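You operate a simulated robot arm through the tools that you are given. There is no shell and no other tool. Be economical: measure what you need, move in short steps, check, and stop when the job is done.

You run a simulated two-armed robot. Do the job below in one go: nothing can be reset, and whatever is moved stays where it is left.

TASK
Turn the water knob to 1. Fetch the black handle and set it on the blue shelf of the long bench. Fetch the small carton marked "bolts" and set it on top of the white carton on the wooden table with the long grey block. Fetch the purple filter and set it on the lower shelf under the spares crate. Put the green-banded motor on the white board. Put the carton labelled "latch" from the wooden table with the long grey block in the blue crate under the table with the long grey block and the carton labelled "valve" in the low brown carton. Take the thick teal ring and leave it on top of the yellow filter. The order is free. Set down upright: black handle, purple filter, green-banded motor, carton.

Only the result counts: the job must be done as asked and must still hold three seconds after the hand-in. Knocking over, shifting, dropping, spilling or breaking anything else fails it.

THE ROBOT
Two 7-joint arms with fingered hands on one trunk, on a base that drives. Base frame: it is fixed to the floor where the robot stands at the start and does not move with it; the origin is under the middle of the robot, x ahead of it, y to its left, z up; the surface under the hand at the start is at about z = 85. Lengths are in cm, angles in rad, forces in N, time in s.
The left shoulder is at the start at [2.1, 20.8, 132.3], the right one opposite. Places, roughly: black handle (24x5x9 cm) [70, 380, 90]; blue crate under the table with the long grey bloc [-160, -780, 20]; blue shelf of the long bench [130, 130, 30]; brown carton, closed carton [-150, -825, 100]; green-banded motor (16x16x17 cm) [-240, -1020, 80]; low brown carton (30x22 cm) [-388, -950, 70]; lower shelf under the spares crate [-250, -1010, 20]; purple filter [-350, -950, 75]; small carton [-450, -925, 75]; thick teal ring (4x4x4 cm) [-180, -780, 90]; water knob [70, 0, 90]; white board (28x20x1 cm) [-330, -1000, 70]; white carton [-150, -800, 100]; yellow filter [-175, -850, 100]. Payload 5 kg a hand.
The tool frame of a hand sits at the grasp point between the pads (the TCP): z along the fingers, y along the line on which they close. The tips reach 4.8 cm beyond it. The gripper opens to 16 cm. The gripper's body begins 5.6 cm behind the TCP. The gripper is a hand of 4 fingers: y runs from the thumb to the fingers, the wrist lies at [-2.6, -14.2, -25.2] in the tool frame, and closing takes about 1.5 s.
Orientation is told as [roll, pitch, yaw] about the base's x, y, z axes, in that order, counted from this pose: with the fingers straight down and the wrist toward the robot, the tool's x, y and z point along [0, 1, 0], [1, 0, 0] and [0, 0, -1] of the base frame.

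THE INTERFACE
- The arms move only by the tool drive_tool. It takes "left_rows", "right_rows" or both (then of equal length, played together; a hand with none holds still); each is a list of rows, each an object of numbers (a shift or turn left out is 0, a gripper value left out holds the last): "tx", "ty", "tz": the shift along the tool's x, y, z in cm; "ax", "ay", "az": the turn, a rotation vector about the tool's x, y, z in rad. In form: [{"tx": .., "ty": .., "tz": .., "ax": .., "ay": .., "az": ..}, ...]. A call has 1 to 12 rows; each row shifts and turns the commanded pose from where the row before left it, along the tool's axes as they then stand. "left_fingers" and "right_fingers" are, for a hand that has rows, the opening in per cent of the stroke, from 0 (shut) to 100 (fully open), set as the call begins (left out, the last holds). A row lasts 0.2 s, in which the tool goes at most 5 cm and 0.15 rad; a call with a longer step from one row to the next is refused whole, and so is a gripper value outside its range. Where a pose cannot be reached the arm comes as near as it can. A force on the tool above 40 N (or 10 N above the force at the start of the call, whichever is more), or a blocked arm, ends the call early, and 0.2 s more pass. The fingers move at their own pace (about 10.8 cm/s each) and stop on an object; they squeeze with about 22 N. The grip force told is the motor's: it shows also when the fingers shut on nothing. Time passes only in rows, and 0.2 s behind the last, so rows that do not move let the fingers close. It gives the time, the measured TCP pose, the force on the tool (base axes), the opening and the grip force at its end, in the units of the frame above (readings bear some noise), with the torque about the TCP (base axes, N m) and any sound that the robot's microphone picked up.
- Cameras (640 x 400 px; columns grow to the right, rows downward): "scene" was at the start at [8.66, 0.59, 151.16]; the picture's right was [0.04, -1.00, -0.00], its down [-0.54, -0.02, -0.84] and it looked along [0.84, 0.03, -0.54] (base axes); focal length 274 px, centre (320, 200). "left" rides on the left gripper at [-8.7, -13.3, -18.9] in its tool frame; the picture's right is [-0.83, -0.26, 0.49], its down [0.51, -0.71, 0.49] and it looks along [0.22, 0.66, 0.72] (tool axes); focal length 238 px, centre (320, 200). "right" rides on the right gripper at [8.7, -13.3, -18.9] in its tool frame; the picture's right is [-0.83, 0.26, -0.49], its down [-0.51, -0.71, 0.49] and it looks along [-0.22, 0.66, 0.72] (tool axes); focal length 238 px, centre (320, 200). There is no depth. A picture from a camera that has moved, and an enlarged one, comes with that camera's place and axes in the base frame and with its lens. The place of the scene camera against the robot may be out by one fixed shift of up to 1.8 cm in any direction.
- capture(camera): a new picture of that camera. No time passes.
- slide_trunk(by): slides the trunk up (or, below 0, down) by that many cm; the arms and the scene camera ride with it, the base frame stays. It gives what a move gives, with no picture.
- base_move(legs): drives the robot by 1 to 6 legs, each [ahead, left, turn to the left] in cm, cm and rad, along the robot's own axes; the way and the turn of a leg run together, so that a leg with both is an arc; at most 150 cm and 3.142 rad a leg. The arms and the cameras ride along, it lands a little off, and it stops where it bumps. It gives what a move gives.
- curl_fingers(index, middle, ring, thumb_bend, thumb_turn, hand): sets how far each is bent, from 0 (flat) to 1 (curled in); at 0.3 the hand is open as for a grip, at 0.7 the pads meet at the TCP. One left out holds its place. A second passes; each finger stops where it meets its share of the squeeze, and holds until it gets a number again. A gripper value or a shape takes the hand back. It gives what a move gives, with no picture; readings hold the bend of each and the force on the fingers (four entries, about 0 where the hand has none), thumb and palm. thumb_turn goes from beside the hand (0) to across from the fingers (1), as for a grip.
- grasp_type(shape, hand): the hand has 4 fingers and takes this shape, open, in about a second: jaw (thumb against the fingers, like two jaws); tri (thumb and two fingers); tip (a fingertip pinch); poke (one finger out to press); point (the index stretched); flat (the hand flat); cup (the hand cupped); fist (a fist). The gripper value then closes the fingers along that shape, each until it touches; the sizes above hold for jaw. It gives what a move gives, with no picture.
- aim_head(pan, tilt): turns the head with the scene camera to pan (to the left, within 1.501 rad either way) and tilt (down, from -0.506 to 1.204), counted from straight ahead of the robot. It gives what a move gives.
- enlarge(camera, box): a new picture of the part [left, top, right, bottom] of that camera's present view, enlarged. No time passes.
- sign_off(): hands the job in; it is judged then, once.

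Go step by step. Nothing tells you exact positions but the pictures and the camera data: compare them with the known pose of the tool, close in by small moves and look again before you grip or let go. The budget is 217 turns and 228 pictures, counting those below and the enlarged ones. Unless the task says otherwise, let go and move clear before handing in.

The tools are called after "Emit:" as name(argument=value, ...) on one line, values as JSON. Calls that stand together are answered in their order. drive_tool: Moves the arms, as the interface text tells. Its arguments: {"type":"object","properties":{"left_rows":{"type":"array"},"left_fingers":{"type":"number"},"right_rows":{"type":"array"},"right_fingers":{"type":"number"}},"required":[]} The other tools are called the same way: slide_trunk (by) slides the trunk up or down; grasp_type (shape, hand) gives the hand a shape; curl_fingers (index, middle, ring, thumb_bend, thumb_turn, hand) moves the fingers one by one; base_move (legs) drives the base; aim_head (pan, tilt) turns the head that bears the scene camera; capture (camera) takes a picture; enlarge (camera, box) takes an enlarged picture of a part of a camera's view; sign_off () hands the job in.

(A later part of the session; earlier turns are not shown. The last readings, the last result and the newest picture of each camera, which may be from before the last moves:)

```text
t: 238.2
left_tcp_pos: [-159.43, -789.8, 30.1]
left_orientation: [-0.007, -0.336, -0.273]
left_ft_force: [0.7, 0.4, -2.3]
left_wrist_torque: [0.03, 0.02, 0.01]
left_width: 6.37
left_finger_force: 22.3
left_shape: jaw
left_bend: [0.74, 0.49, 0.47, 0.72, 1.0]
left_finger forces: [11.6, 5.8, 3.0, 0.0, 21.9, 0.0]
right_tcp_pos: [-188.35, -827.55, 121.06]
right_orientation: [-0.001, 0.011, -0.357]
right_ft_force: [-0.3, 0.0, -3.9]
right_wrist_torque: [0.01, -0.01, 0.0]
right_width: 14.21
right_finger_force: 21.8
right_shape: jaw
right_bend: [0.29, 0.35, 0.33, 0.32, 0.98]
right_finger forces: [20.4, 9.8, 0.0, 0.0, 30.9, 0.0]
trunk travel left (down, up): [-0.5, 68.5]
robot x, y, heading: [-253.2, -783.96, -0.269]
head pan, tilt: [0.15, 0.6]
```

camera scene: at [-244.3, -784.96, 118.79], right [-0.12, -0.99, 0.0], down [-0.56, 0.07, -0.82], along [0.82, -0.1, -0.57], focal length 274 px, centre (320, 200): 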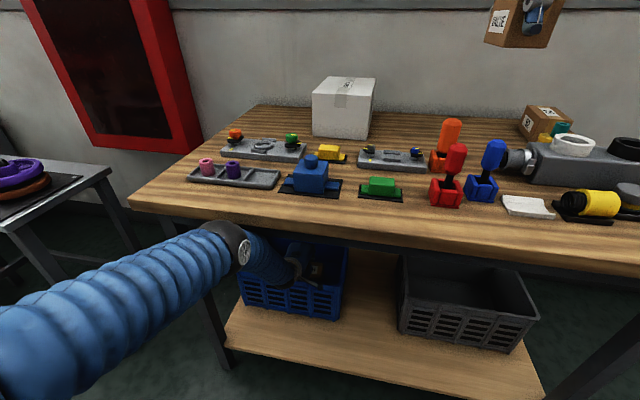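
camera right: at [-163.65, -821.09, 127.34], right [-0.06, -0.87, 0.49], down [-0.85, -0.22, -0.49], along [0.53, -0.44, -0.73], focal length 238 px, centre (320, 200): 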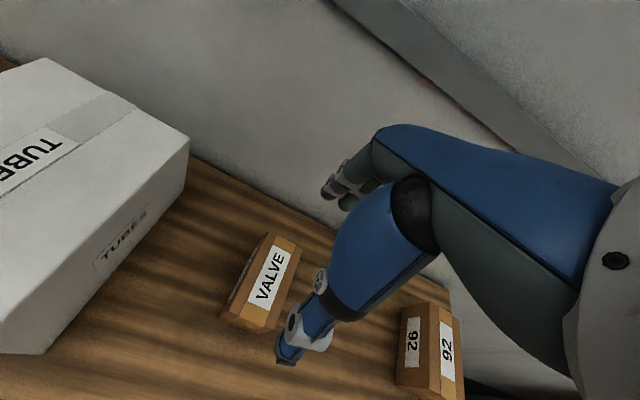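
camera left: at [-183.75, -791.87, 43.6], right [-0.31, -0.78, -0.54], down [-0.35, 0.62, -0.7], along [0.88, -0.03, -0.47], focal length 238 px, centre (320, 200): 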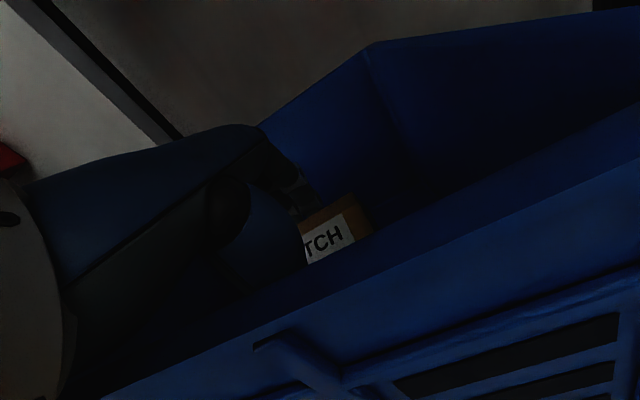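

Free now. Lowering slowly.

Emit:
drive_tool(left_rows=[{"ty": -0.45, "tz": 0.69}, {"ty": -0.45, "tz": 0.69}, {"ty": -0.45, "tz": 0.69}, {"ty": -0.45, "tz": 0.69}, {"ty": -0.45, "tz": 0.69}, {}])

Emit:
capture(camera="left")

```text
t: 239.1
left_tcp_pos: [-159.41, -789.77, 28.59]
left_orientation: [-0.006, -0.351, -0.272]
left_ft_force: [6.9, -1.8, 4.0]
left_wrist_torque: [0.73, 1.9, -0.16]
left_width: 6.39
left_finger_force: 22.5
left_shape: jaw
left_bend: [0.74, 0.49, 0.47, 0.72, 1.0]
left_finger forces: [11.6, 5.9, 3.0, 0.1, 21.7, 0.1]
left hand out of reach, approached as far as the arm can: row 4
right_tcp_pos: [-188.2, -827.5, 120.99]
right_orientation: [0.001, 0.012, -0.359]
right_ft_force: [0.2, -0.6, -3.5]
right_wrist_torque: [0.05, 0.07, 0.02]
right_width: 14.21
right_finger_force: 22.6
right_shape: jaw
right_bend: [0.29, 0.35, 0.33, 0.32, 0.98]
right_finger forces: [20.4, 9.8, 0.1, 0.1, 30.9, 0.0]
trunk travel left (down, up): [-0.5, 68.5]
robot x, y, heading: [-253.26, -783.91, -0.267]
head pan, tilt: [0.15, 0.6]
stopped in row 4 (left hand): the force on the tool passed its limit at 44 N (the readings are from after the stop); the commanded pose is now the measured one
```

```text
86 pictures are left
camera left: at [-179.9, -792.95, 41.91], right [-0.3, -0.79, -0.54], down [-0.34, 0.62, -0.71], along [0.89, -0.03, -0.45], focal length 238 px, centre (320, 200)
```

left: 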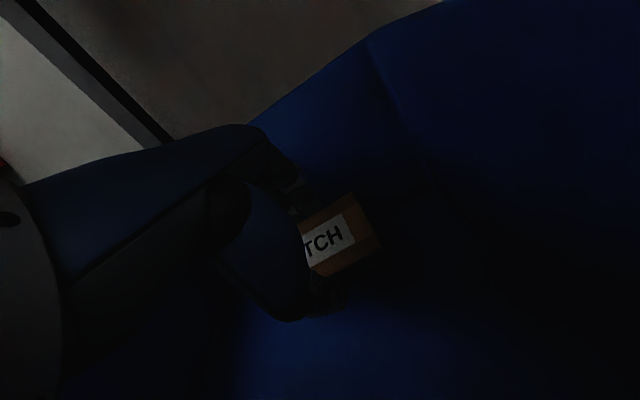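

Emit:
drive_tool(left_rows=[{"ax": 0.05, "ty": -0.3, "tz": -0.3}, {"ax": 0.05, "ty": -0.3, "tz": -0.1}, {"ax": 0.05, "ty": -0.3}, {"ax": 0.05, "ty": -0.3}, {}])

Emit:
base_move(legs=[[3, 0, 0]])

```text
t: 240.3
left_tcp_pos: [-160.4, -788.8, 28.37]
left_orientation: [-0.006, -0.174, -0.27]
left_ft_force: [0.7, 0.5, -3.3]
left_wrist_torque: [0.01, -0.03, 0.0]
left_width: 6.39
left_finger_force: 21.8
left_shape: jaw
left_bend: [0.74, 0.49, 0.47, 0.72, 1.0]
left_finger forces: [11.7, 5.7, 2.9, 0.0, 21.4, 0.1]
left hand out of reach, approached as far as the arm can: row 4
right_tcp_pos: [-188.21, -827.57, 121.03]
right_orientation: [-0.001, 0.012, -0.358]
right_ft_force: [-0.9, 0.0, -2.7]
right_wrist_torque: [0.04, -0.01, 0.0]
right_width: 14.19
right_finger_force: 22.3
right_shape: jaw
right_bend: [0.29, 0.35, 0.33, 0.32, 0.98]
right_finger forces: [20.3, 9.8, 0.0, 0.0, 30.9, 0.1]
trunk travel left (down, up): [-0.5, 68.5]
robot x, y, heading: [-253.08, -784.34, -0.268]
head pan, tilt: [0.15, 0.6]
```

```text
t: 241.3
left_tcp_pos: [-157.93, -789.44, 27.79]
left_orientation: [-0.005, -0.166, -0.266]
left_ft_force: [-4.6, 0.8, 2.2]
left_wrist_torque: [0.04, -0.36, 0.07]
left_width: 6.34
left_finger_force: 22.4
left_shape: jaw
left_bend: [0.74, 0.49, 0.48, 0.73, 1.0]
left_finger forces: [12.2, 11.8, 3.9, 0.0, 21.3, 0.0]
right_tcp_pos: [-185.21, -828.19, 120.81]
right_orientation: [0.0, 0.016, -0.354]
right_ft_force: [0.3, 0.1, -3.1]
right_wrist_torque: [0.0, 0.03, -0.02]
right_width: 14.22
right_finger_force: 22.3
right_shape: jaw
right_bend: [0.29, 0.35, 0.33, 0.32, 0.98]
right_finger forces: [20.5, 9.8, 0.0, 0.1, 30.8, 0.1]
trunk travel left (down, up): [-0.5, 68.5]
robot x, y, heading: [-250.04, -784.65, -0.261]
head pan, tilt: [0.15, 0.6]
stopped in leg 1: the force on the tool passed its limit at 69 N (the readings are from after the stop); the commanded pose is now the measured one
```

Emit:
drive_tool(left_rows=[{"ty": -1.0, "tz": -0.1}, {"ty": -1.0, "tz": -0.1}, {"ty": -0.5, "tz": 0.6}, {"ty": -0.14, "tz": 0.79}, {"ty": -0.14, "tz": 0.79}, {"ty": -0.14, "tz": 0.79}, {}])

Emit:
capture(camera="left")

```text
t: 242.7
left_tcp_pos: [-159.65, -788.82, 25.61]
left_orientation: [-0.002, -0.178, -0.264]
left_ft_force: [-10.0, 2.4, 23.3]
left_wrist_torque: [0.28, 1.11, -0.06]
left_width: 6.54
left_finger_force: 22.1
left_shape: jaw
left_bend: [0.74, 0.48, 0.46, 0.74, 1.0]
left_finger forces: [12.2, 6.0, 2.5, 0.0, 31.5, 0.0]
left hand out of reach, approached as far as the arm can: row 1
right_tcp_pos: [-185.23, -828.17, 120.7]
right_orientation: [0.001, 0.017, -0.355]
right_ft_force: [1.0, 0.0, -4.8]
right_wrist_torque: [0.02, 0.1, 0.03]
right_width: 14.21
right_finger_force: 21.8
right_shape: jaw
right_bend: [0.29, 0.35, 0.33, 0.32, 0.98]
right_finger forces: [20.4, 9.8, 0.0, 0.0, 30.8, 0.0]
trunk travel left (down, up): [-0.5, 68.5]
robot x, y, heading: [-250.03, -784.49, -0.264]
head pan, tilt: [0.15, 0.6]
stopped in row 7 (left hand): the force on the tool passed its limit at 44 N (the readings are from after the stop); the commanded pose is now the measured one
```

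```text
85 pictures are left
camera left: at [-177.67, -792.86, 41.9], right [-0.38, -0.76, -0.52], down [-0.46, 0.65, -0.61], along [0.8, 0.01, -0.6], focal length 238 px, centre (320, 200)
```

left: 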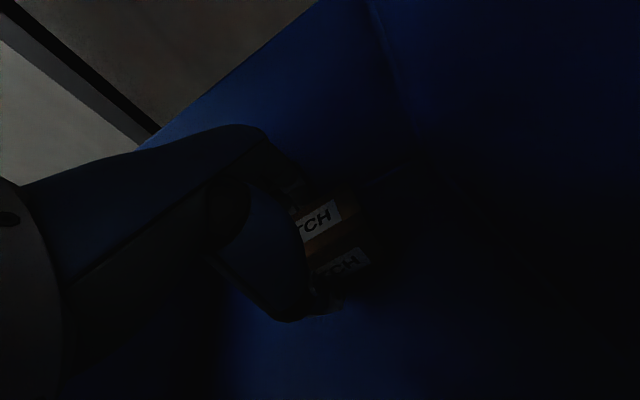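

Contact with the crate floor region (23 N up). Opening the left hand gently here.

Emit:
drive_tool(left_rows=[{}, {}, {}, {}, {}], left_fingers=62)

Emit:
capture(camera="left")

Emit:
enlarge(camera="scene", box=[190, 200, 370, 330])

```text
t: 243.9
left_tcp_pos: [-160.02, -788.75, 25.01]
left_orientation: [-0.003, -0.172, -0.266]
left_ft_force: [0.1, -0.4, 0.9]
left_wrist_torque: [-0.02, 0.01, 0.02]
left_width: 9.88
left_finger_force: 0.0
left_shape: jaw
left_bend: [0.73, 0.4, 0.37, 0.64, 1.0]
left_finger forces: [0.1, 0.0, 0.1, 0.0, 0.2, 0.0]
right_tcp_pos: [-185.27, -828.31, 120.81]
right_orientation: [-0.001, 0.017, -0.355]
right_ft_force: [0.3, -0.1, -3.0]
right_wrist_torque: [-0.03, -0.05, -0.02]
right_width: 14.2
right_finger_force: 21.7
right_shape: jaw
right_bend: [0.29, 0.35, 0.33, 0.32, 0.98]
right_finger forces: [20.4, 9.8, 0.0, 0.0, 30.8, 0.0]
trunk travel left (down, up): [-0.5, 68.5]
robot x, y, heading: [-250.05, -784.61, -0.267]
head pan, tilt: [0.15, 0.6]
```

```text
84 pictures are left
camera left: at [-177.85, -792.78, 41.57], right [-0.39, -0.76, -0.52], down [-0.46, 0.65, -0.61], along [0.8, 0.01, -0.6], focal length 238 px, centre (320, 200)
```

left: 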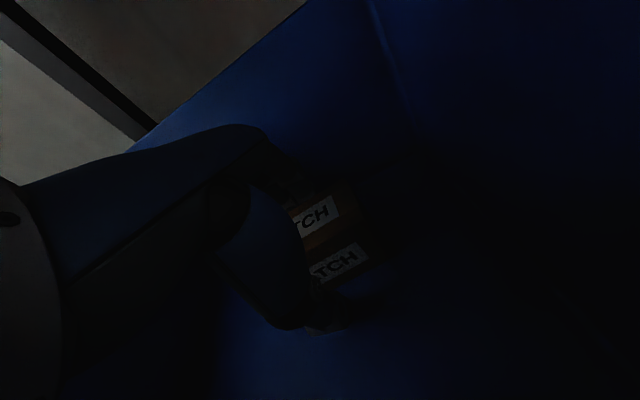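

```text
3.08 times, centred on (280, 265) of scene
camera zoom: at [-241.58, -785.72, 118.9], right [-0.11, -0.99, 0.0], down [-0.56, 0.06, -0.82], along [0.82, -0.09, -0.57], focal length 842 px, centre (443, 0)
```

zoom: 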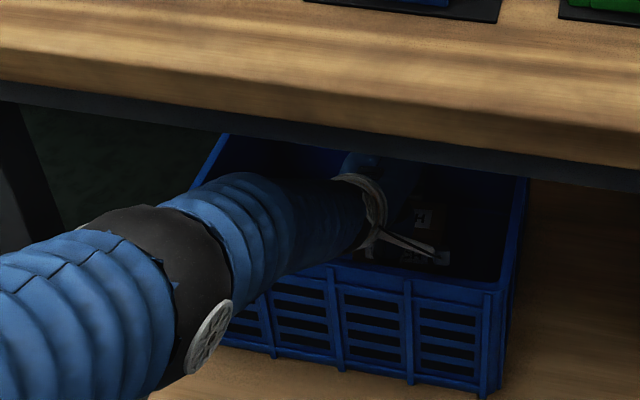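

LATCH sits in the crate, released and upright. I'll open wider and withdraw in small alternating arm and base steps.

Emit:
drive_tool(left_rows=[{}, {}, {"ty": 0.83, "tz": -0.87, "ax": -0.045}, {"ty": 0.83, "tz": -0.87, "ax": -0.045}, {"ty": 0.83, "tz": -0.8, "ax": -0.045}, {}], left_fingers=85)

Emit:
base_move(legs=[[-2.5, 0, 0]])

Emit:
drive_tool(left_rows=[{"ty": 1.2, "tz": -0.6, "ax": -0.05}, {"ty": 1.2, "tz": -0.6, "ax": -0.05}, {"ty": 1.2, "tz": -0.6, "ax": -0.05}, {}])

Emit:
capture(camera="left")

```text
t: 245.3
left_tcp_pos: [-158.23, -789.19, 27.88]
left_orientation: [-0.004, -0.301, -0.265]
left_ft_force: [-27.3, 8.3, -6.4]
left_wrist_torque: [-0.11, 0.41, 0.51]
left_width: 12.75
left_finger_force: 0.0
left_shape: jaw
left_bend: [0.28, 0.4, 0.33, 0.45, 0.98]
left_finger forces: [4.0, 19.1, 4.7, 0.0, 0.0, 0.0]
right_tcp_pos: [-185.01, -828.22, 120.82]
right_orientation: [-0.001, 0.015, -0.354]
right_ft_force: [0.1, 0.3, -2.6]
right_wrist_torque: [0.03, 0.01, 0.03]
right_width: 14.23
right_finger_force: 22.1
right_shape: jaw
right_bend: [0.29, 0.35, 0.33, 0.32, 0.98]
right_finger forces: [20.4, 9.9, 0.0, 0.0, 30.8, 0.1]
trunk travel left (down, up): [-0.5, 68.5]
robot x, y, heading: [-249.96, -785.1, -0.264]
head pan, tilt: [0.15, 0.6]
```

```text
t: 246.1
left_tcp_pos: [-160.32, -788.63, 28.5]
left_orientation: [-0.001, -0.31, -0.265]
left_ft_force: [1.9, -0.8, 1.5]
left_wrist_torque: [0.19, 0.55, -0.07]
left_width: 13.57
left_finger_force: 0.0
left_shape: jaw
left_bend: [0.26, 0.33, 0.31, 0.45, 0.98]
left_finger forces: [0.0, 0.1, 0.1, 0.0, 0.1, 0.0]
right_tcp_pos: [-187.88, -827.51, 121.22]
right_orientation: [0.0, 0.011, -0.354]
right_ft_force: [-2.7, 0.5, -1.1]
right_wrist_torque: [-0.05, -0.16, -0.05]
right_width: 14.2
right_finger_force: 21.8
right_shape: jaw
right_bend: [0.29, 0.35, 0.33, 0.32, 0.98]
right_finger forces: [20.3, 9.7, 0.0, 0.0, 30.8, 0.0]
trunk travel left (down, up): [-0.5, 68.5]
robot x, y, heading: [-252.57, -784.07, -0.264]
head pan, tilt: [0.15, 0.6]
```

```text
t: 247.1
left_tcp_pos: [-157.98, -789.21, 30.86]
left_orientation: [-0.004, -0.452, -0.264]
left_ft_force: [-30.1, 10.0, -8.3]
left_wrist_torque: [0.07, 0.41, 0.6]
left_width: 12.62
left_finger_force: 0.0
left_shape: jaw
left_bend: [0.29, 0.4, 0.33, 0.45, 0.98]
left_finger forces: [7.9, 20.6, 3.4, 0.0, 0.0, 0.1]
right_tcp_pos: [-187.59, -827.52, 120.89]
right_orientation: [-0.001, 0.014, -0.356]
right_ft_force: [0.5, -0.4, -2.8]
right_wrist_torque: [0.03, -0.02, 0.03]
right_width: 14.22
right_finger_force: 22.0
right_shape: jaw
right_bend: [0.29, 0.35, 0.33, 0.32, 0.98]
right_finger forces: [20.3, 9.7, 0.1, 0.0, 30.6, 0.0]
trunk travel left (down, up): [-0.5, 68.5]
robot x, y, heading: [-252.69, -784.31, -0.266]
head pan, tilt: [0.15, 0.6]
```

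```text
82 pictures are left
camera left: at [-179.77, -792.23, 42.1], right [-0.24, -0.8, -0.55], down [-0.28, 0.6, -0.75], along [0.93, -0.03, -0.36], focal length 238 px, centre (320, 200)
```

left: 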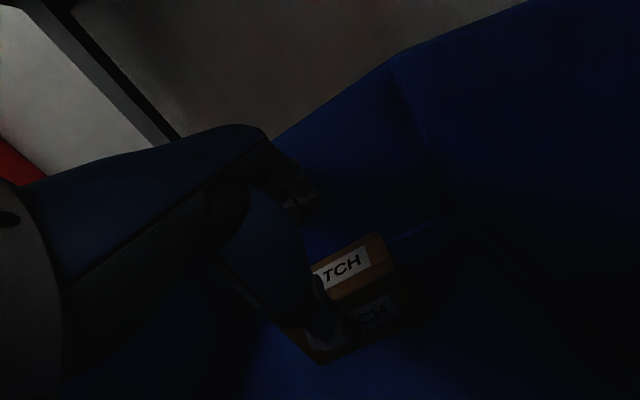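

Emit:
drive_tool(left_rows=[{"ty": -0.8, "tz": -0.7}, {"ty": -0.11, "tz": -1.5, "ax": -0.06}, {"ty": -0.02, "tz": -1.5, "ax": -0.06}, {"ty": 0.06, "tz": -1.5, "ax": -0.06}, {"ty": 0.16, "tz": -1.5, "ax": -0.06}, {}])

Emit:
base_move(legs=[[-3, 0, 0]])

Emit:
drive_tool(left_rows=[{"ty": 1.1, "tz": -1.0, "ax": -0.05}, {"ty": 1.1, "tz": -1.0, "ax": -0.05}, {"ty": 1.1, "tz": -1.0, "ax": -0.05}, {"ty": 1.1, "tz": -1.0, "ax": -0.05}, {}])

Emit:
capture(camera="left")

```text
t: 248.5
left_tcp_pos: [-161.56, -788.16, 36.85]
left_orientation: [-0.005, -0.699, -0.265]
left_ft_force: [0.6, 0.3, -0.6]
left_wrist_torque: [0.03, -0.02, 0.01]
left_width: 13.57
left_finger_force: 0.1
left_shape: jaw
left_bend: [0.26, 0.33, 0.31, 0.45, 0.98]
left_finger forces: [0.0, 0.0, 0.1, 0.0, 0.0, 0.0]
right_tcp_pos: [-187.66, -827.64, 120.93]
right_orientation: [-0.001, 0.01, -0.354]
right_ft_force: [-0.6, -0.7, -2.7]
right_wrist_torque: [-0.02, -0.01, 0.04]
right_width: 14.21
right_finger_force: 22.2
right_shape: jaw
right_bend: [0.29, 0.35, 0.33, 0.32, 0.98]
right_finger forces: [20.3, 9.7, 0.1, 0.1, 30.7, 0.0]
trunk travel left (down, up): [-0.5, 68.5]
robot x, y, heading: [-252.59, -784.58, -0.263]
head pan, tilt: [0.15, 0.6]
```

```text
t: 249.3
left_tcp_pos: [-164.47, -787.38, 36.9]
left_orientation: [-0.003, -0.702, -0.266]
left_ft_force: [-0.6, -0.9, 1.4]
left_wrist_torque: [0.04, 0.09, -0.02]
left_width: 13.57
left_finger_force: 0.0
left_shape: jaw
left_bend: [0.26, 0.33, 0.31, 0.45, 0.98]
left_finger forces: [0.1, 0.1, 0.0, 0.0, 0.0, 0.1]
right_tcp_pos: [-190.71, -826.72, 121.29]
right_orientation: [-0.002, 0.01, -0.353]
right_ft_force: [-2.0, 0.5, -1.0]
right_wrist_torque: [0.0, -0.17, -0.02]
right_width: 14.24
right_finger_force: 22.3
right_shape: jaw
right_bend: [0.29, 0.35, 0.33, 0.32, 0.98]
right_finger forces: [20.2, 9.7, 0.0, 0.0, 30.7, 0.0]
trunk travel left (down, up): [-0.5, 68.5]
robot x, y, heading: [-255.41, -783.53, -0.267]
head pan, tilt: [0.15, 0.6]
```

```text
t: 250.5
left_tcp_pos: [-163.99, -787.47, 42.79]
left_orientation: [-0.005, -0.899, -0.263]
left_ft_force: [1.0, 0.2, -0.1]
left_wrist_torque: [0.01, 0.0, 0.0]
left_width: 13.59
left_finger_force: 0.1
left_shape: jaw
left_bend: [0.26, 0.33, 0.31, 0.45, 0.98]
left_finger forces: [0.0, 0.0, 0.0, 0.1, 0.0, 0.0]
right_tcp_pos: [-190.6, -826.81, 121.13]
right_orientation: [0.0, 0.01, -0.353]
right_ft_force: [-0.7, -1.0, -2.7]
right_wrist_torque: [0.06, -0.01, -0.06]
right_width: 14.23
right_finger_force: 21.4
right_shape: jaw
right_bend: [0.29, 0.35, 0.33, 0.32, 0.98]
right_finger forces: [20.4, 9.7, 0.0, 0.1, 30.8, 0.1]
trunk travel left (down, up): [-0.5, 68.5]
robot x, y, heading: [-255.38, -783.38, -0.263]
head pan, tilt: [0.15, 0.6]
```

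```text
81 pictures are left
camera left: at [-188.6, -789.8, 44.06], right [-0.01, -0.86, -0.5], down [0.08, 0.5, -0.86], along [1.0, -0.04, 0.06], focal length 238 px, centre (320, 200)
```

left: 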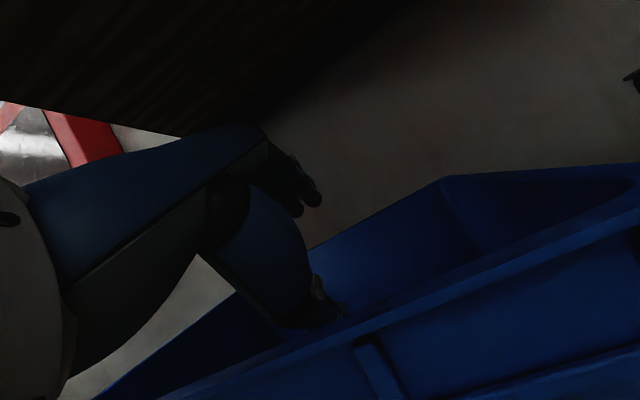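

Emit:
base_move(legs=[[-3, 0, 0]])

Emit:
drive_tool(left_rows=[{"ty": 1.76, "tz": -1.4}, {"ty": 1.76, "tz": -1.4}, {"ty": 1.76, "tz": -1.4}, {"ty": 1.76, "tz": -1.4}, {"ty": 0.8, "tz": -0.6}, {}], left_fingers=50)

Emit:
base_move(legs=[[-8, 0, 0]])

Emit:
capture(camera="left")

```text
t: 251.4
left_tcp_pos: [-166.89, -786.75, 42.75]
left_orientation: [-0.004, -0.901, -0.262]
left_ft_force: [6.8, -2.1, 3.0]
left_wrist_torque: [0.04, -0.02, 0.05]
left_width: 13.62
left_finger_force: 0.0
left_shape: jaw
left_bend: [0.26, 0.33, 0.31, 0.45, 0.98]
left_finger forces: [0.0, 0.1, 0.1, 0.0, 6.6, 0.0]
right_tcp_pos: [-193.62, -825.91, 121.39]
right_orientation: [0.0, 0.005, -0.356]
right_ft_force: [-2.6, 0.8, -1.3]
right_wrist_torque: [-0.09, -0.17, -0.03]
right_width: 14.23
right_finger_force: 22.4
right_shape: jaw
right_bend: [0.29, 0.35, 0.33, 0.32, 0.98]
right_finger forces: [20.2, 9.6, 0.1, 0.1, 30.7, 0.0]
trunk travel left (down, up): [-0.5, 68.5]
robot x, y, heading: [-258.01, -782.7, -0.264]
head pan, tilt: [0.15, 0.6]
```

```text
t: 252.8
left_tcp_pos: [-167.94, -786.2, 51.17]
left_orientation: [-0.006, -0.88, -0.259]
left_ft_force: [-0.4, 0.4, 0.1]
left_wrist_torque: [0.0, -0.05, 0.03]
left_width: 7.99
left_finger_force: 0.0
left_shape: jaw
left_bend: [0.74, 0.45, 0.42, 0.69, 1.0]
left_finger forces: [0.1, 0.0, 0.0, 0.0, 0.1, 0.0]
right_tcp_pos: [-193.69, -825.74, 121.39]
right_orientation: [-0.002, 0.007, -0.353]
right_ft_force: [-0.1, -0.6, -3.6]
right_wrist_torque: [-0.01, 0.01, -0.01]
right_width: 14.2
right_finger_force: 22.0
right_shape: jaw
right_bend: [0.29, 0.35, 0.33, 0.32, 0.98]
right_finger forces: [20.2, 9.7, 0.0, 0.0, 30.6, 0.1]
trunk travel left (down, up): [-0.5, 68.5]
robot x, y, heading: [-258.37, -782.63, -0.263]
head pan, tilt: [0.15, 0.6]
```

```text
t: 253.8
left_tcp_pos: [-174.59, -784.58, 52.79]
left_orientation: [-0.004, -0.901, -0.261]
left_ft_force: [0.0, 0.3, 0.9]
left_wrist_torque: [0.03, 0.06, 0.01]
left_width: 8.0
left_finger_force: 0.0
left_shape: jaw
left_bend: [0.74, 0.45, 0.42, 0.69, 1.0]
left_finger forces: [0.0, 0.0, 0.1, 0.0, 0.0, 0.0]
right_tcp_pos: [-201.41, -823.91, 121.42]
right_orientation: [-0.001, 0.006, -0.354]
right_ft_force: [-1.6, 1.2, -0.5]
right_wrist_torque: [-0.03, -0.11, -0.04]
right_width: 14.2
right_finger_force: 22.0
right_shape: jaw
right_bend: [0.29, 0.35, 0.33, 0.32, 0.98]
right_finger forces: [20.0, 9.7, 0.0, 0.1, 30.6, 0.1]
trunk travel left (down, up): [-0.5, 68.5]
robot x, y, heading: [-266.18, -780.41, -0.262]
head pan, tilt: [0.15, 0.6]
```

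```text
80 pictures are left
camera left: at [-199.11, -786.9, 54.24], right [-0.01, -0.86, -0.5], down [0.08, 0.5, -0.86], along [1.0, -0.04, 0.07], focal length 238 px, centre (320, 200)
```

left: 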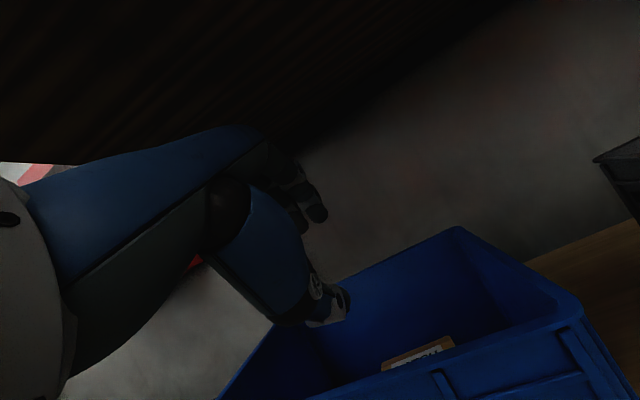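

Clear of the crate with LATCH inside. Backing out and checking.

Emit:
base_move(legs=[[-50, 0, 0]])

Emit:
enlarge(camera="scene", box=[200, 120, 440, 280])

```text
t: 256.7
left_tcp_pos: [-222.19, -771.42, 52.67]
left_orientation: [-0.003, -0.9, -0.259]
left_ft_force: [-0.2, -0.7, 0.6]
left_wrist_torque: [-0.04, 0.0, 0.03]
left_width: 7.99
left_finger_force: 0.0
left_shape: jaw
left_bend: [0.74, 0.45, 0.42, 0.69, 1.0]
left_finger forces: [0.0, 0.0, 0.0, 0.1, 0.0, 0.1]
right_tcp_pos: [-248.81, -810.88, 121.36]
right_orientation: [0.0, 0.008, -0.353]
right_ft_force: [0.1, 0.4, -2.9]
right_wrist_torque: [-0.04, -0.06, 0.0]
right_width: 14.22
right_finger_force: 22.0
right_shape: jaw
right_bend: [0.29, 0.35, 0.33, 0.32, 0.98]
right_finger forces: [20.0, 9.7, 0.0, 0.1, 30.5, 0.0]
trunk travel left (down, up): [-0.5, 68.5]
robot x, y, heading: [-313.65, -767.89, -0.265]
head pan, tilt: [0.15, 0.6]
```

```text
2.50 times, centred on (320, 200) of scene
camera zoom: at [-305.24, -768.51, 118.91], right [-0.11, -0.99, 0.0], down [-0.56, 0.06, -0.82], along [0.82, -0.09, -0.57], focal length 684 px, centre (320, 200)
```

zoom: 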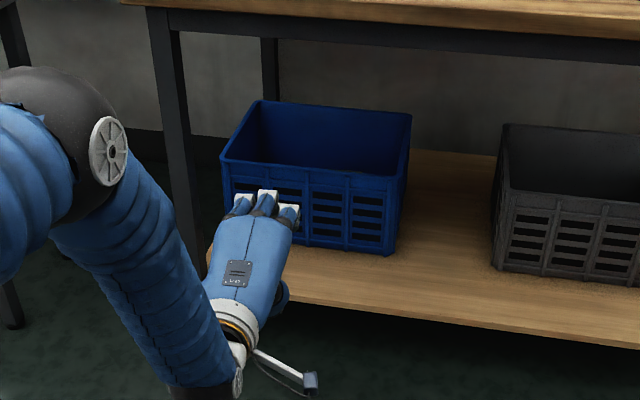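

LATCH done. Restoring travel posture, then turning toward the end tables and driving up for a look.

Emit:
slide_trunk(by=32)

Emit:
drive_tool(left_rows=[{"ax": 0.15}, {"ax": 0.15}, {"ax": 0.15}, {"ax": 0.15}, {"ax": 0.15}, {"ax": 0.15}, {"tz": -4.8}, {"tz": -4.8}, {"tz": -4.8}, {"tz": -4.8}, {"tz": -4.8}, {"tz": -4.8}], right_rows=[{"tz": 4.5}, {"tz": 4.5}, {"tz": 4.5}, {"tz": 4.5}, {"tz": 4.5}, {"tz": 4.5}, {}, {}, {}, {}, {}, {}])

Emit:
base_move(legs=[[0, 0, -1.6], [65, 0, 0]])

Emit:
aim_head(pan=0, tilt=0.5)

Emit:
capture(camera="scene")

```text
t: 259.9
left_tcp_pos: [-222.27, -771.42, 84.78]
left_orientation: [-0.004, -0.9, -0.261]
left_ft_force: [0.5, 0.2, -0.4]
left_wrist_torque: [0.03, -0.02, 0.01]
left_width: 8.01
left_finger_force: 0.1
left_shape: jaw
left_bend: [0.74, 0.45, 0.42, 0.69, 1.0]
left_finger forces: [0.1, 0.1, 0.1, 0.0, 0.0, 0.1]
right_tcp_pos: [-248.76, -810.88, 153.4]
right_orientation: [0.001, 0.007, -0.353]
right_ft_force: [0.2, -0.6, -2.0]
right_wrist_torque: [0.02, -0.01, -0.02]
right_width: 14.21
right_finger_force: 21.9
right_shape: jaw
right_bend: [0.29, 0.35, 0.33, 0.32, 0.98]
right_finger forces: [20.0, 9.7, 0.0, 0.1, 30.5, 0.0]
trunk travel left (down, up): [-32.5, 36.5]
robot x, y, heading: [-313.67, -767.53, -0.26]
head pan, tilt: [0.15, 0.6]
```

```text
t: 262.5
left_tcp_pos: [-222.39, -771.4, 113.86]
left_orientation: [-0.003, -0.003, -0.263]
left_ft_force: [-1.5, 1.0, -1.4]
left_wrist_torque: [-0.06, -0.22, 0.0]
left_width: 7.99
left_finger_force: 0.0
left_shape: jaw
left_bend: [0.74, 0.45, 0.42, 0.69, 1.0]
left_finger forces: [0.1, 0.1, 0.0, 0.1, 0.0, 0.0]
right_tcp_pos: [-249.18, -810.75, 126.61]
right_orientation: [0.001, 0.005, -0.352]
right_ft_force: [-1.3, 0.2, -2.4]
right_wrist_torque: [-0.01, -0.1, -0.02]
right_width: 14.23
right_finger_force: 21.5
right_shape: jaw
right_bend: [0.29, 0.35, 0.33, 0.33, 0.98]
right_finger forces: [19.5, 9.6, 0.0, 0.0, 29.7, 0.0]
trunk travel left (down, up): [-32.5, 36.5]
robot x, y, heading: [-313.75, -767.15, -0.263]
head pan, tilt: [0.15, 0.6]
```

```text
t: 270.0
left_tcp_pos: [-339.5, -921.04, 113.57]
left_orientation: [-0.001, -0.002, -1.865]
left_ft_force: [0.2, 0.8, -0.1]
left_wrist_torque: [0.07, -0.01, 0.02]
left_width: 8.0
left_finger_force: 0.0
left_shape: jaw
left_bend: [0.74, 0.45, 0.42, 0.69, 1.0]
left_finger forces: [0.0, 0.1, 0.0, 0.0, 0.0, 0.0]
right_tcp_pos: [-378.08, -893.06, 126.49]
right_orientation: [0.0, 0.009, -1.954]
right_ft_force: [0.2, 0.0, -2.2]
right_wrist_torque: [0.03, -0.03, 0.02]
right_width: 14.18
right_finger_force: 22.1
right_shape: jaw
right_bend: [0.29, 0.35, 0.33, 0.33, 0.98]
right_finger forces: [18.8, 9.2, 0.1, 0.0, 28.4, 0.0]
trunk travel left (down, up): [-32.5, 36.5]
robot x, y, heading: [-332.72, -829.69, -1.864]
head pan, tilt: [0.15, 0.6]
```

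```text
t: 270.7
left_tcp_pos: [-339.5, -920.96, 113.67]
left_orientation: [-0.002, -0.001, -1.865]
left_ft_force: [0.8, -0.2, -0.1]
left_wrist_torque: [-0.03, 0.01, -0.01]
left_width: 8.0
left_finger_force: 0.1
left_shape: jaw
left_bend: [0.74, 0.45, 0.42, 0.69, 1.0]
left_finger forces: [0.0, 0.0, 0.0, 0.1, 0.1, 0.0]
right_tcp_pos: [-378.14, -893.01, 126.42]
right_orientation: [-0.002, 0.007, -1.954]
right_ft_force: [-0.1, -0.1, -2.1]
right_wrist_torque: [-0.03, -0.03, 0.01]
right_width: 14.2
right_finger_force: 22.0
right_shape: jaw
right_bend: [0.29, 0.35, 0.33, 0.33, 0.98]
right_finger forces: [19.0, 9.2, 0.1, 0.1, 28.7, 0.0]
trunk travel left (down, up): [-32.5, 36.5]
robot x, y, heading: [-333.14, -829.74, -1.863]
head pan, tilt: [0.0, 0.499]
```

```text
78 pictures are left
camera scene: at [-337.03, -839.26, 151.81], right [-0.96, 0.29, 0.0], down [0.14, 0.46, -0.88], along [-0.25, -0.84, -0.48], focal length 274 px, centre (320, 200)
```

scene: 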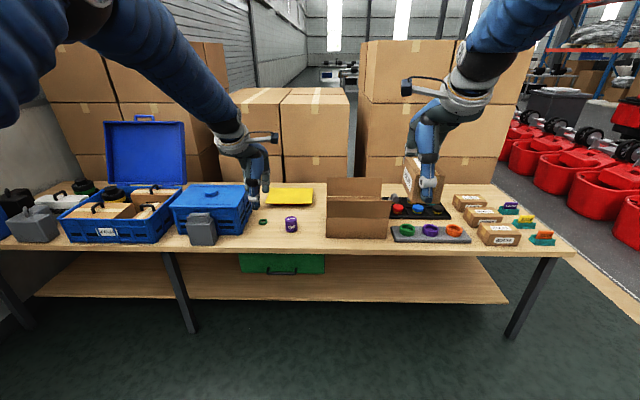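

Emit:
enlarge(camera="scene", box=[0, 90, 320, 310])

Emit:
enlarge(camera="scene", box=[240, 150, 580, 310])

Emit:
capture(camera="left")

```text
1.82 times, centred on (160, 200) of scene
camera zoom: at [-337.03, -839.26, 151.81], right [-0.96, 0.29, 0.0], down [0.14, 0.46, -0.88], along [-0.25, -0.84, -0.48], focal length 498 px, centre (611, 200)
```

zoom: 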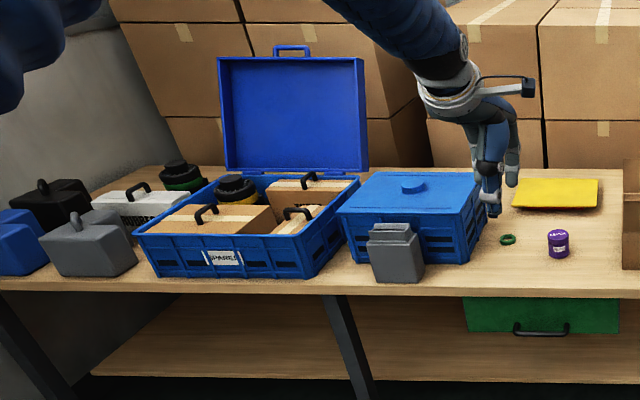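

```text
1.88 times, centred on (410, 230) of scene
camera zoom: at [-337.03, -839.26, 151.81], right [-0.96, 0.29, 0.0], down [0.14, 0.46, -0.88], along [-0.25, -0.84, -0.48], focal length 515 px, centre (151, 144)
```

zoom: 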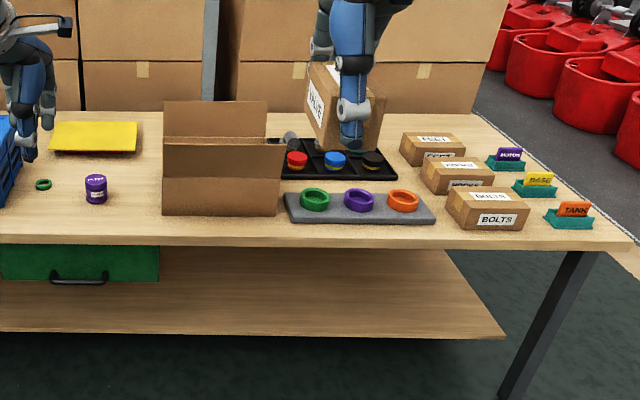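

```text
75 pictures are left
camera left: at [-343.95, -905.72, 132.61], right [-0.72, 0.49, -0.48], down [0.69, 0.53, -0.49], along [0.02, -0.69, -0.72], focal length 238 px, centre (320, 200)
```

left: 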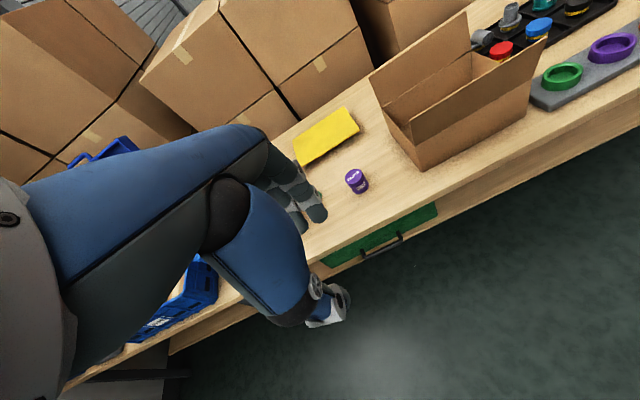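

I see the low brown carton (centre ≈(−389,−950), floor z≈70, walls to ≈82), the purple filter, BOLTS carton at right, spares crate at left with the green-banded motor behind it. First VALVE: retract the left hand, drive 50 cm up, and turn the right hand ~45°.

Emit:
drive_tool(left_rows=[{"ty": -4.5}, {"ty": -4.5}, {"ty": -4.5}, {"ty": -4.5}, {"ty": -4.5}, {"ty": -4.5}, {"ty": -4}, {}], right_rows=[{"az": -0.13}, {"az": -0.13}, {"az": -0.13}, {"az": -0.13}, {"az": -0.13}, {"az": -0.13}, {}, {}])

Emit:
base_move(legs=[[48, 0, 0]])

Emit:
aim_head(pan=-0.1, tilt=0.75)

Emit:
capture(camera="scene")

Emit:
capture(camera="right")

```text
t: 272.5
left_tcp_pos: [-330.73, -891.43, 113.67]
left_orientation: [-0.002, -0.001, -1.864]
left_ft_force: [0.3, -0.4, -0.2]
left_wrist_torque: [0.04, -0.02, 0.01]
left_width: 8.0
left_finger_force: 0.0
left_shape: jaw
left_bend: [0.74, 0.45, 0.42, 0.69, 1.0]
left_finger forces: [0.0, 0.0, 0.0, 0.1, 0.1, 0.0]
right_tcp_pos: [-378.26, -893.26, 126.32]
right_orientation: [0.007, 0.005, -1.175]
right_ft_force: [-0.2, -1.3, -3.2]
right_wrist_torque: [0.08, -0.08, 0.01]
right_width: 14.2
right_finger_force: 22.0
right_shape: jaw
right_bend: [0.29, 0.35, 0.33, 0.33, 0.98]
right_finger forces: [18.8, 9.2, 0.0, 0.0, 28.5, 0.1]
trunk travel left (down, up): [-32.5, 36.5]
robot x, y, heading: [-332.7, -829.71, -1.862]
head pan, tilt: [0.0, 0.499]
```

```text
t: 275.4
left_tcp_pos: [-344.24, -937.52, 113.43]
left_orientation: [-0.002, -0.002, -1.862]
left_ft_force: [0.0, -0.4, 0.0]
left_wrist_torque: [0.03, -0.01, -0.05]
left_width: 8.01
left_finger_force: 0.1
left_shape: jaw
left_bend: [0.74, 0.45, 0.42, 0.69, 1.0]
left_finger forces: [0.0, 0.0, 0.0, 0.0, 0.0, 0.0]
right_tcp_pos: [-391.77, -939.34, 126.4]
right_orientation: [0.004, 0.005, -1.172]
right_ft_force: [1.1, -0.5, -2.7]
right_wrist_torque: [0.06, -0.03, 0.0]
right_width: 14.2
right_finger_force: 22.5
right_shape: jaw
right_bend: [0.29, 0.35, 0.33, 0.33, 0.98]
right_finger forces: [18.8, 9.2, 0.0, 0.0, 28.6, 0.0]
trunk travel left (down, up): [-32.5, 36.5]
robot x, y, heading: [-346.39, -875.95, -1.86]
head pan, tilt: [0.0, 0.499]
```

```text
t: 276.2
left_tcp_pos: [-344.32, -937.49, 113.57]
left_orientation: [-0.001, -0.001, -1.864]
left_ft_force: [-0.4, 0.1, 0.3]
left_wrist_torque: [-0.03, -0.01, 0.01]
left_width: 8.01
left_finger_force: 0.0
left_shape: jaw
left_bend: [0.74, 0.45, 0.42, 0.69, 1.0]
left_finger forces: [0.1, 0.1, 0.1, 0.0, 0.0, 0.0]
right_tcp_pos: [-391.69, -939.22, 126.38]
right_orientation: [0.005, 0.005, -1.172]
right_ft_force: [0.2, 0.3, -2.3]
right_wrist_torque: [0.0, 0.05, 0.0]
right_width: 14.19
right_finger_force: 22.2
right_shape: jaw
right_bend: [0.29, 0.35, 0.33, 0.33, 0.98]
right_finger forces: [18.7, 9.3, 0.0, 0.1, 28.5, 0.1]
trunk travel left (down, up): [-32.5, 36.5]
robot x, y, heading: [-346.72, -875.43, -1.862]
head pan, tilt: [-0.099, 0.75]
```

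```text
74 pictures are left
camera scene: at [-351.44, -884.35, 149.63], right [-0.93, 0.38, 0.0], down [0.26, 0.63, -0.73], along [-0.28, -0.68, -0.68], focal length 274 px, centre (320, 200)
```

scene: 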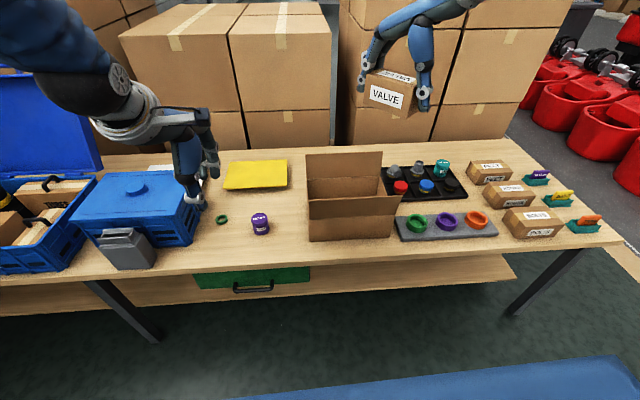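

```text
73 pictures are left
camera right: at [-389.04, -923.91, 145.62], right [-0.67, -0.57, 0.48], down [-0.74, 0.46, -0.49], along [0.06, -0.68, -0.73], focal length 238 px, centre (320, 200)
```

right: 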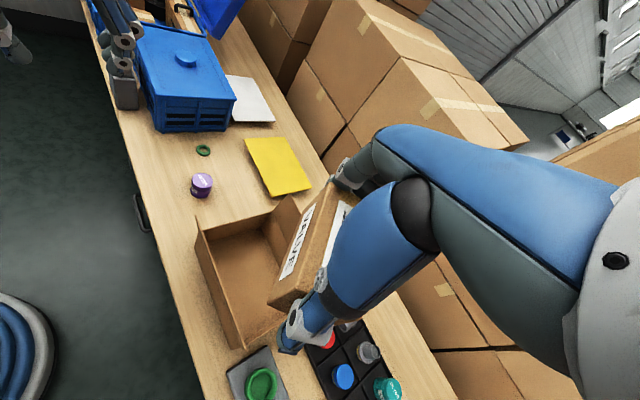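

White board is visible behind the lidded crate. Moving VALVE over the low brown carton and lowering to above the walls.

Emit:
drive_tool(right_rows=[{"ty": 3.6, "tx": -0.7}, {"ty": 3.6, "tx": -0.7}, {"ty": 3.5, "tx": -0.6}, {"tz": 4.8}, {"tz": 4.8}, {"tz": 4.8}, {"tz": 4.8}, {"tz": 4.8}, {"tz": 4.8}, {}])

Emit:
enlarge(camera="scene", box=[280, 100, 440, 260])

Emit:
capture(camera="right")

```text
t: 278.4
left_tcp_pos: [-344.24, -937.42, 113.7]
left_orientation: [-0.003, -0.004, -1.86]
left_ft_force: [-0.1, 0.4, 0.6]
left_wrist_torque: [-0.04, 0.06, 0.0]
left_width: 7.99
left_finger_force: 0.2
left_shape: jaw
left_bend: [0.74, 0.45, 0.42, 0.69, 1.0]
left_finger forces: [0.0, 0.1, 0.0, 0.0, 0.0, 0.1]
right_tcp_pos: [-389.32, -949.64, 97.45]
right_orientation: [0.004, 0.004, -1.171]
right_ft_force: [0.6, 0.1, -2.4]
right_wrist_torque: [-0.03, 0.03, -0.03]
right_width: 14.19
right_finger_force: 22.2
right_shape: jaw
right_bend: [0.29, 0.35, 0.33, 0.33, 0.98]
right_finger forces: [18.5, 9.4, 0.1, 0.1, 28.6, 0.0]
trunk travel left (down, up): [-32.5, 36.5]
robot x, y, heading: [-346.52, -876.14, -1.859]
head pan, tilt: [-0.099, 0.75]
```

```text
2.50 times, centred on (360, 180) of scene
camera zoom: at [-351.36, -884.28, 149.63], right [-0.92, 0.38, 0.0], down [0.26, 0.63, -0.73], along [-0.28, -0.68, -0.68], focal length 684 px, centre (220, 250)
```

zoom: 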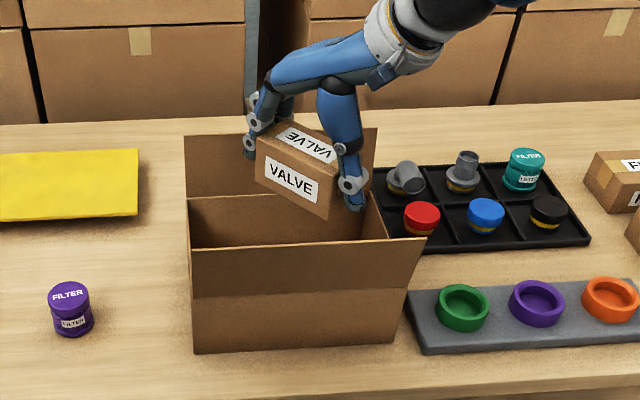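

```text
71 pictures are left
camera right: at [-386.55, -934.3, 116.67], right [-0.67, -0.57, 0.48], down [-0.74, 0.46, -0.49], along [0.06, -0.68, -0.73], focal length 238 px, centre (320, 200)
```

right: 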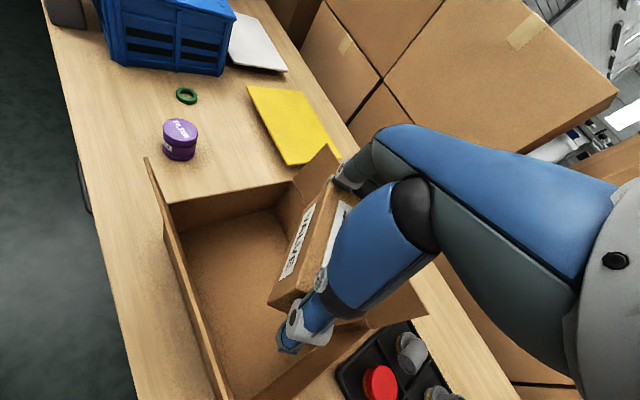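

Position over the carton centre is right. Lowering.

Emit:
drive_tool(right_rows=[{"tz": 3}, {"tz": 3}, {"tz": 3}, {"tz": 3}, {"tz": 2}, {"tz": 2}, {"tz": 1.5}, {"tz": 1}, {}])

Emit:
enlarge(camera="scene", box=[280, 100, 440, 260])

```text
t: 280.4
left_tcp_pos: [-344.26, -937.2, 113.68]
left_orientation: [-0.005, -0.005, -1.863]
left_ft_force: [0.0, -0.1, -0.4]
left_wrist_torque: [-0.01, 0.01, -0.01]
left_width: 8.0
left_finger_force: 0.2
left_shape: jaw
left_bend: [0.74, 0.45, 0.42, 0.69, 1.0]
left_finger forces: [0.1, 0.1, 0.1, 0.1, 0.1, 0.1]
right_tcp_pos: [-389.15, -949.4, 79.29]
right_orientation: [0.004, 0.004, -1.169]
right_ft_force: [9.4, 31.2, 15.4]
right_wrist_torque: [-3.04, 0.59, 0.43]
right_width: 14.2
right_finger_force: 22.2
right_shape: jaw
right_bend: [0.29, 0.35, 0.35, 0.33, 0.98]
right_finger forces: [18.0, 9.3, 42.8, 0.1, 30.9, 0.0]
trunk travel left (down, up): [-32.5, 36.5]
robot x, y, heading: [-346.63, -875.74, -1.857]
head pan, tilt: [-0.099, 0.75]
```

```text
2.50 times, centred on (360, 180) of scene
camera zoom: at [-351.29, -883.97, 149.66], right [-0.92, 0.38, 0.0], down [0.26, 0.63, -0.73], along [-0.28, -0.68, -0.68], focal length 684 px, centre (220, 250)
```

zoom: 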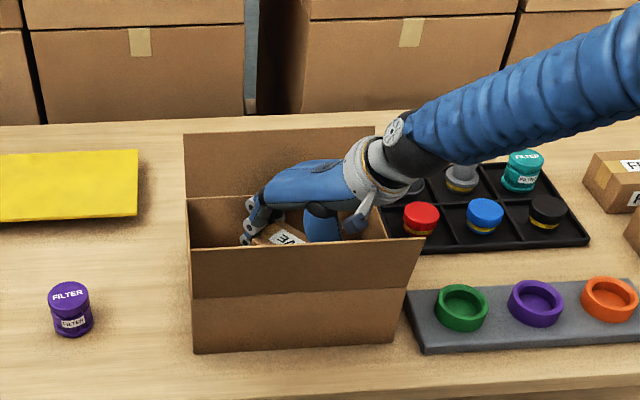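

The ring finger presses the carton's back wall; easing 1.5 cm toward me, then down the last bit.

Emit:
drive_tool(right_rows=[{"ty": -0.6, "tx": 0.5}, {"ty": -0.6, "tx": 0.5}, {"tz": 0.7}, {"tz": 0.6}, {}])

```text
t: 281.6
left_tcp_pos: [-344.15, -937.51, 113.65]
left_orientation: [-0.002, -0.002, -1.862]
left_ft_force: [-0.3, 0.3, -1.0]
left_wrist_torque: [0.01, 0.0, 0.01]
left_width: 8.02
left_finger_force: 0.1
left_shape: jaw
left_bend: [0.74, 0.45, 0.42, 0.69, 1.0]
left_finger forces: [0.0, 0.0, 0.1, 0.0, 0.0, 0.0]
right_tcp_pos: [-388.88, -948.3, 77.85]
right_orientation: [0.004, 0.004, -1.172]
right_ft_force: [0.4, 0.2, -2.4]
right_wrist_torque: [-0.02, 0.01, -0.04]
right_width: 14.19
right_finger_force: 21.3
right_shape: jaw
right_bend: [0.29, 0.35, 0.34, 0.33, 0.98]
right_finger forces: [19.0, 9.6, 0.6, 0.1, 29.3, 0.0]
trunk travel left (down, up): [-32.5, 36.5]
robot x, y, heading: [-347.07, -875.95, -1.861]
head pan, tilt: [-0.099, 0.75]
```

Emit:
drive_tool(right_rows=[{"tz": 0.5}, {"tz": 0.4}, {}])

Emit:
drive_tool(right_rows=[{"tz": 0.3}, {}])

```text
t: 282.4
left_tcp_pos: [-344.19, -937.39, 113.72]
left_orientation: [-0.001, -0.004, -1.862]
left_ft_force: [-0.1, -0.3, -0.1]
left_wrist_torque: [-0.01, -0.01, 0.02]
left_width: 8.02
left_finger_force: 0.1
left_shape: jaw
left_bend: [0.74, 0.45, 0.42, 0.69, 1.0]
left_finger forces: [0.1, 0.0, 0.1, 0.0, 0.0, 0.1]
right_tcp_pos: [-388.93, -948.25, 77.2]
right_orientation: [0.004, 0.004, -1.172]
right_ft_force: [-0.8, 1.7, 10.6]
right_wrist_torque: [-0.7, -0.35, -0.01]
right_width: 14.21
right_finger_force: 22.4
right_shape: jaw
right_bend: [0.29, 0.35, 0.34, 0.33, 0.98]
right_finger forces: [20.4, 9.9, 0.6, 0.0, 31.6, 0.0]
trunk travel left (down, up): [-32.5, 36.5]
robot x, y, heading: [-346.75, -876.3, -1.865]
head pan, tilt: [-0.099, 0.75]
```

```text
t: 283.0
left_tcp_pos: [-344.22, -937.28, 113.74]
left_orientation: [-0.002, -0.004, -1.861]
left_ft_force: [0.4, -0.6, 0.0]
left_wrist_torque: [-0.03, -0.03, 0.01]
left_width: 8.0
left_finger_force: 0.0
left_shape: jaw
left_bend: [0.74, 0.45, 0.42, 0.69, 1.0]
left_finger forces: [0.0, 0.0, 0.0, 0.1, 0.0, 0.0]
right_tcp_pos: [-388.89, -948.15, 77.09]
right_orientation: [0.003, -0.001, -1.174]
right_ft_force: [-1.8, 3.8, 35.4]
right_wrist_torque: [-0.32, -0.29, -0.04]
right_width: 14.17
right_finger_force: 21.7
right_shape: jaw
right_bend: [0.29, 0.35, 0.34, 0.33, 0.98]
right_finger forces: [20.5, 10.2, 0.5, 0.1, 36.3, 0.0]
trunk travel left (down, up): [-32.5, 36.5]
robot x, y, heading: [-346.66, -876.05, -1.863]
head pan, tilt: [-0.099, 0.75]
```

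On the carton floor (35 N). Opening and lifting straight out.

Emit:
drive_tool(right_rows=[{"tz": -0.3}, {}, {}, {}, {"tz": -2}, {"tz": -3}, {"tz": -4}, {"tz": -5}, {"tz": -5}, {"tz": -5}, {"tz": -5}, {"tz": -5}], right_fingers=100)

Emit:
enlarge(camera="scene", box=[180, 100, 440, 260])

Emit:
capture(camera="right")

```text
t: 285.6
left_tcp_pos: [-344.16, -937.32, 113.72]
left_orientation: [-0.004, -0.003, -1.864]
left_ft_force: [0.9, 0.9, 0.0]
left_wrist_torque: [-0.09, 0.09, 0.01]
left_width: 8.0
left_finger_force: 0.1
left_shape: jaw
left_bend: [0.74, 0.45, 0.42, 0.69, 1.0]
left_finger forces: [0.1, 0.1, 0.1, 0.1, 0.1, 0.1]
right_tcp_pos: [-388.91, -948.23, 110.91]
right_orientation: [0.005, 0.007, -1.171]
right_ft_force: [1.6, 2.7, -1.7]
right_wrist_torque: [-0.2, 0.03, -0.01]
right_width: 16.03
right_finger_force: 0.1
right_shape: jaw
right_bend: [0.3, 0.3, 0.3, 0.3, 0.97]
right_finger forces: [0.0, 0.1, 0.0, 0.0, 0.0, 0.0]
trunk travel left (down, up): [-32.5, 36.5]
robot x, y, heading: [-346.84, -875.63, -1.862]
head pan, tilt: [-0.099, 0.75]
```

```text
2.46 times, centred on (310, 180) of scene
camera zoom: at [-351.32, -884.21, 149.64], right [-0.92, 0.38, 0.0], down [0.26, 0.63, -0.73], along [-0.28, -0.68, -0.68], focal length 674 px, centre (345, 249)
```

zoom: 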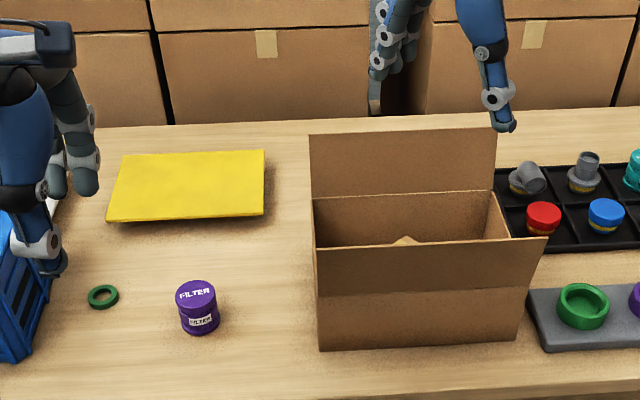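

```text
68 pictures are left
camera right: at [-386.09, -932.85, 130.13], right [-0.67, -0.57, 0.48], down [-0.74, 0.46, -0.49], along [0.06, -0.68, -0.73], focal length 238 px, centre (320, 200)
```

right: 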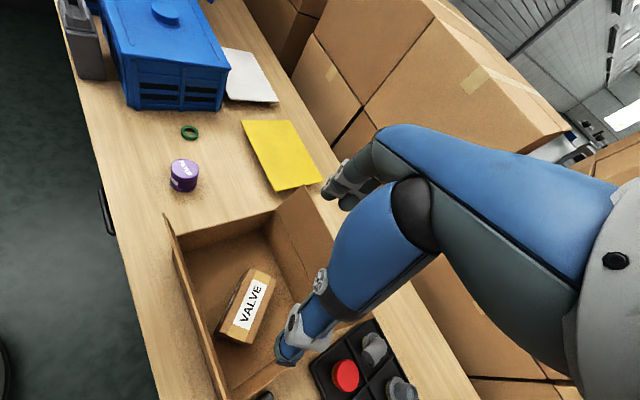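

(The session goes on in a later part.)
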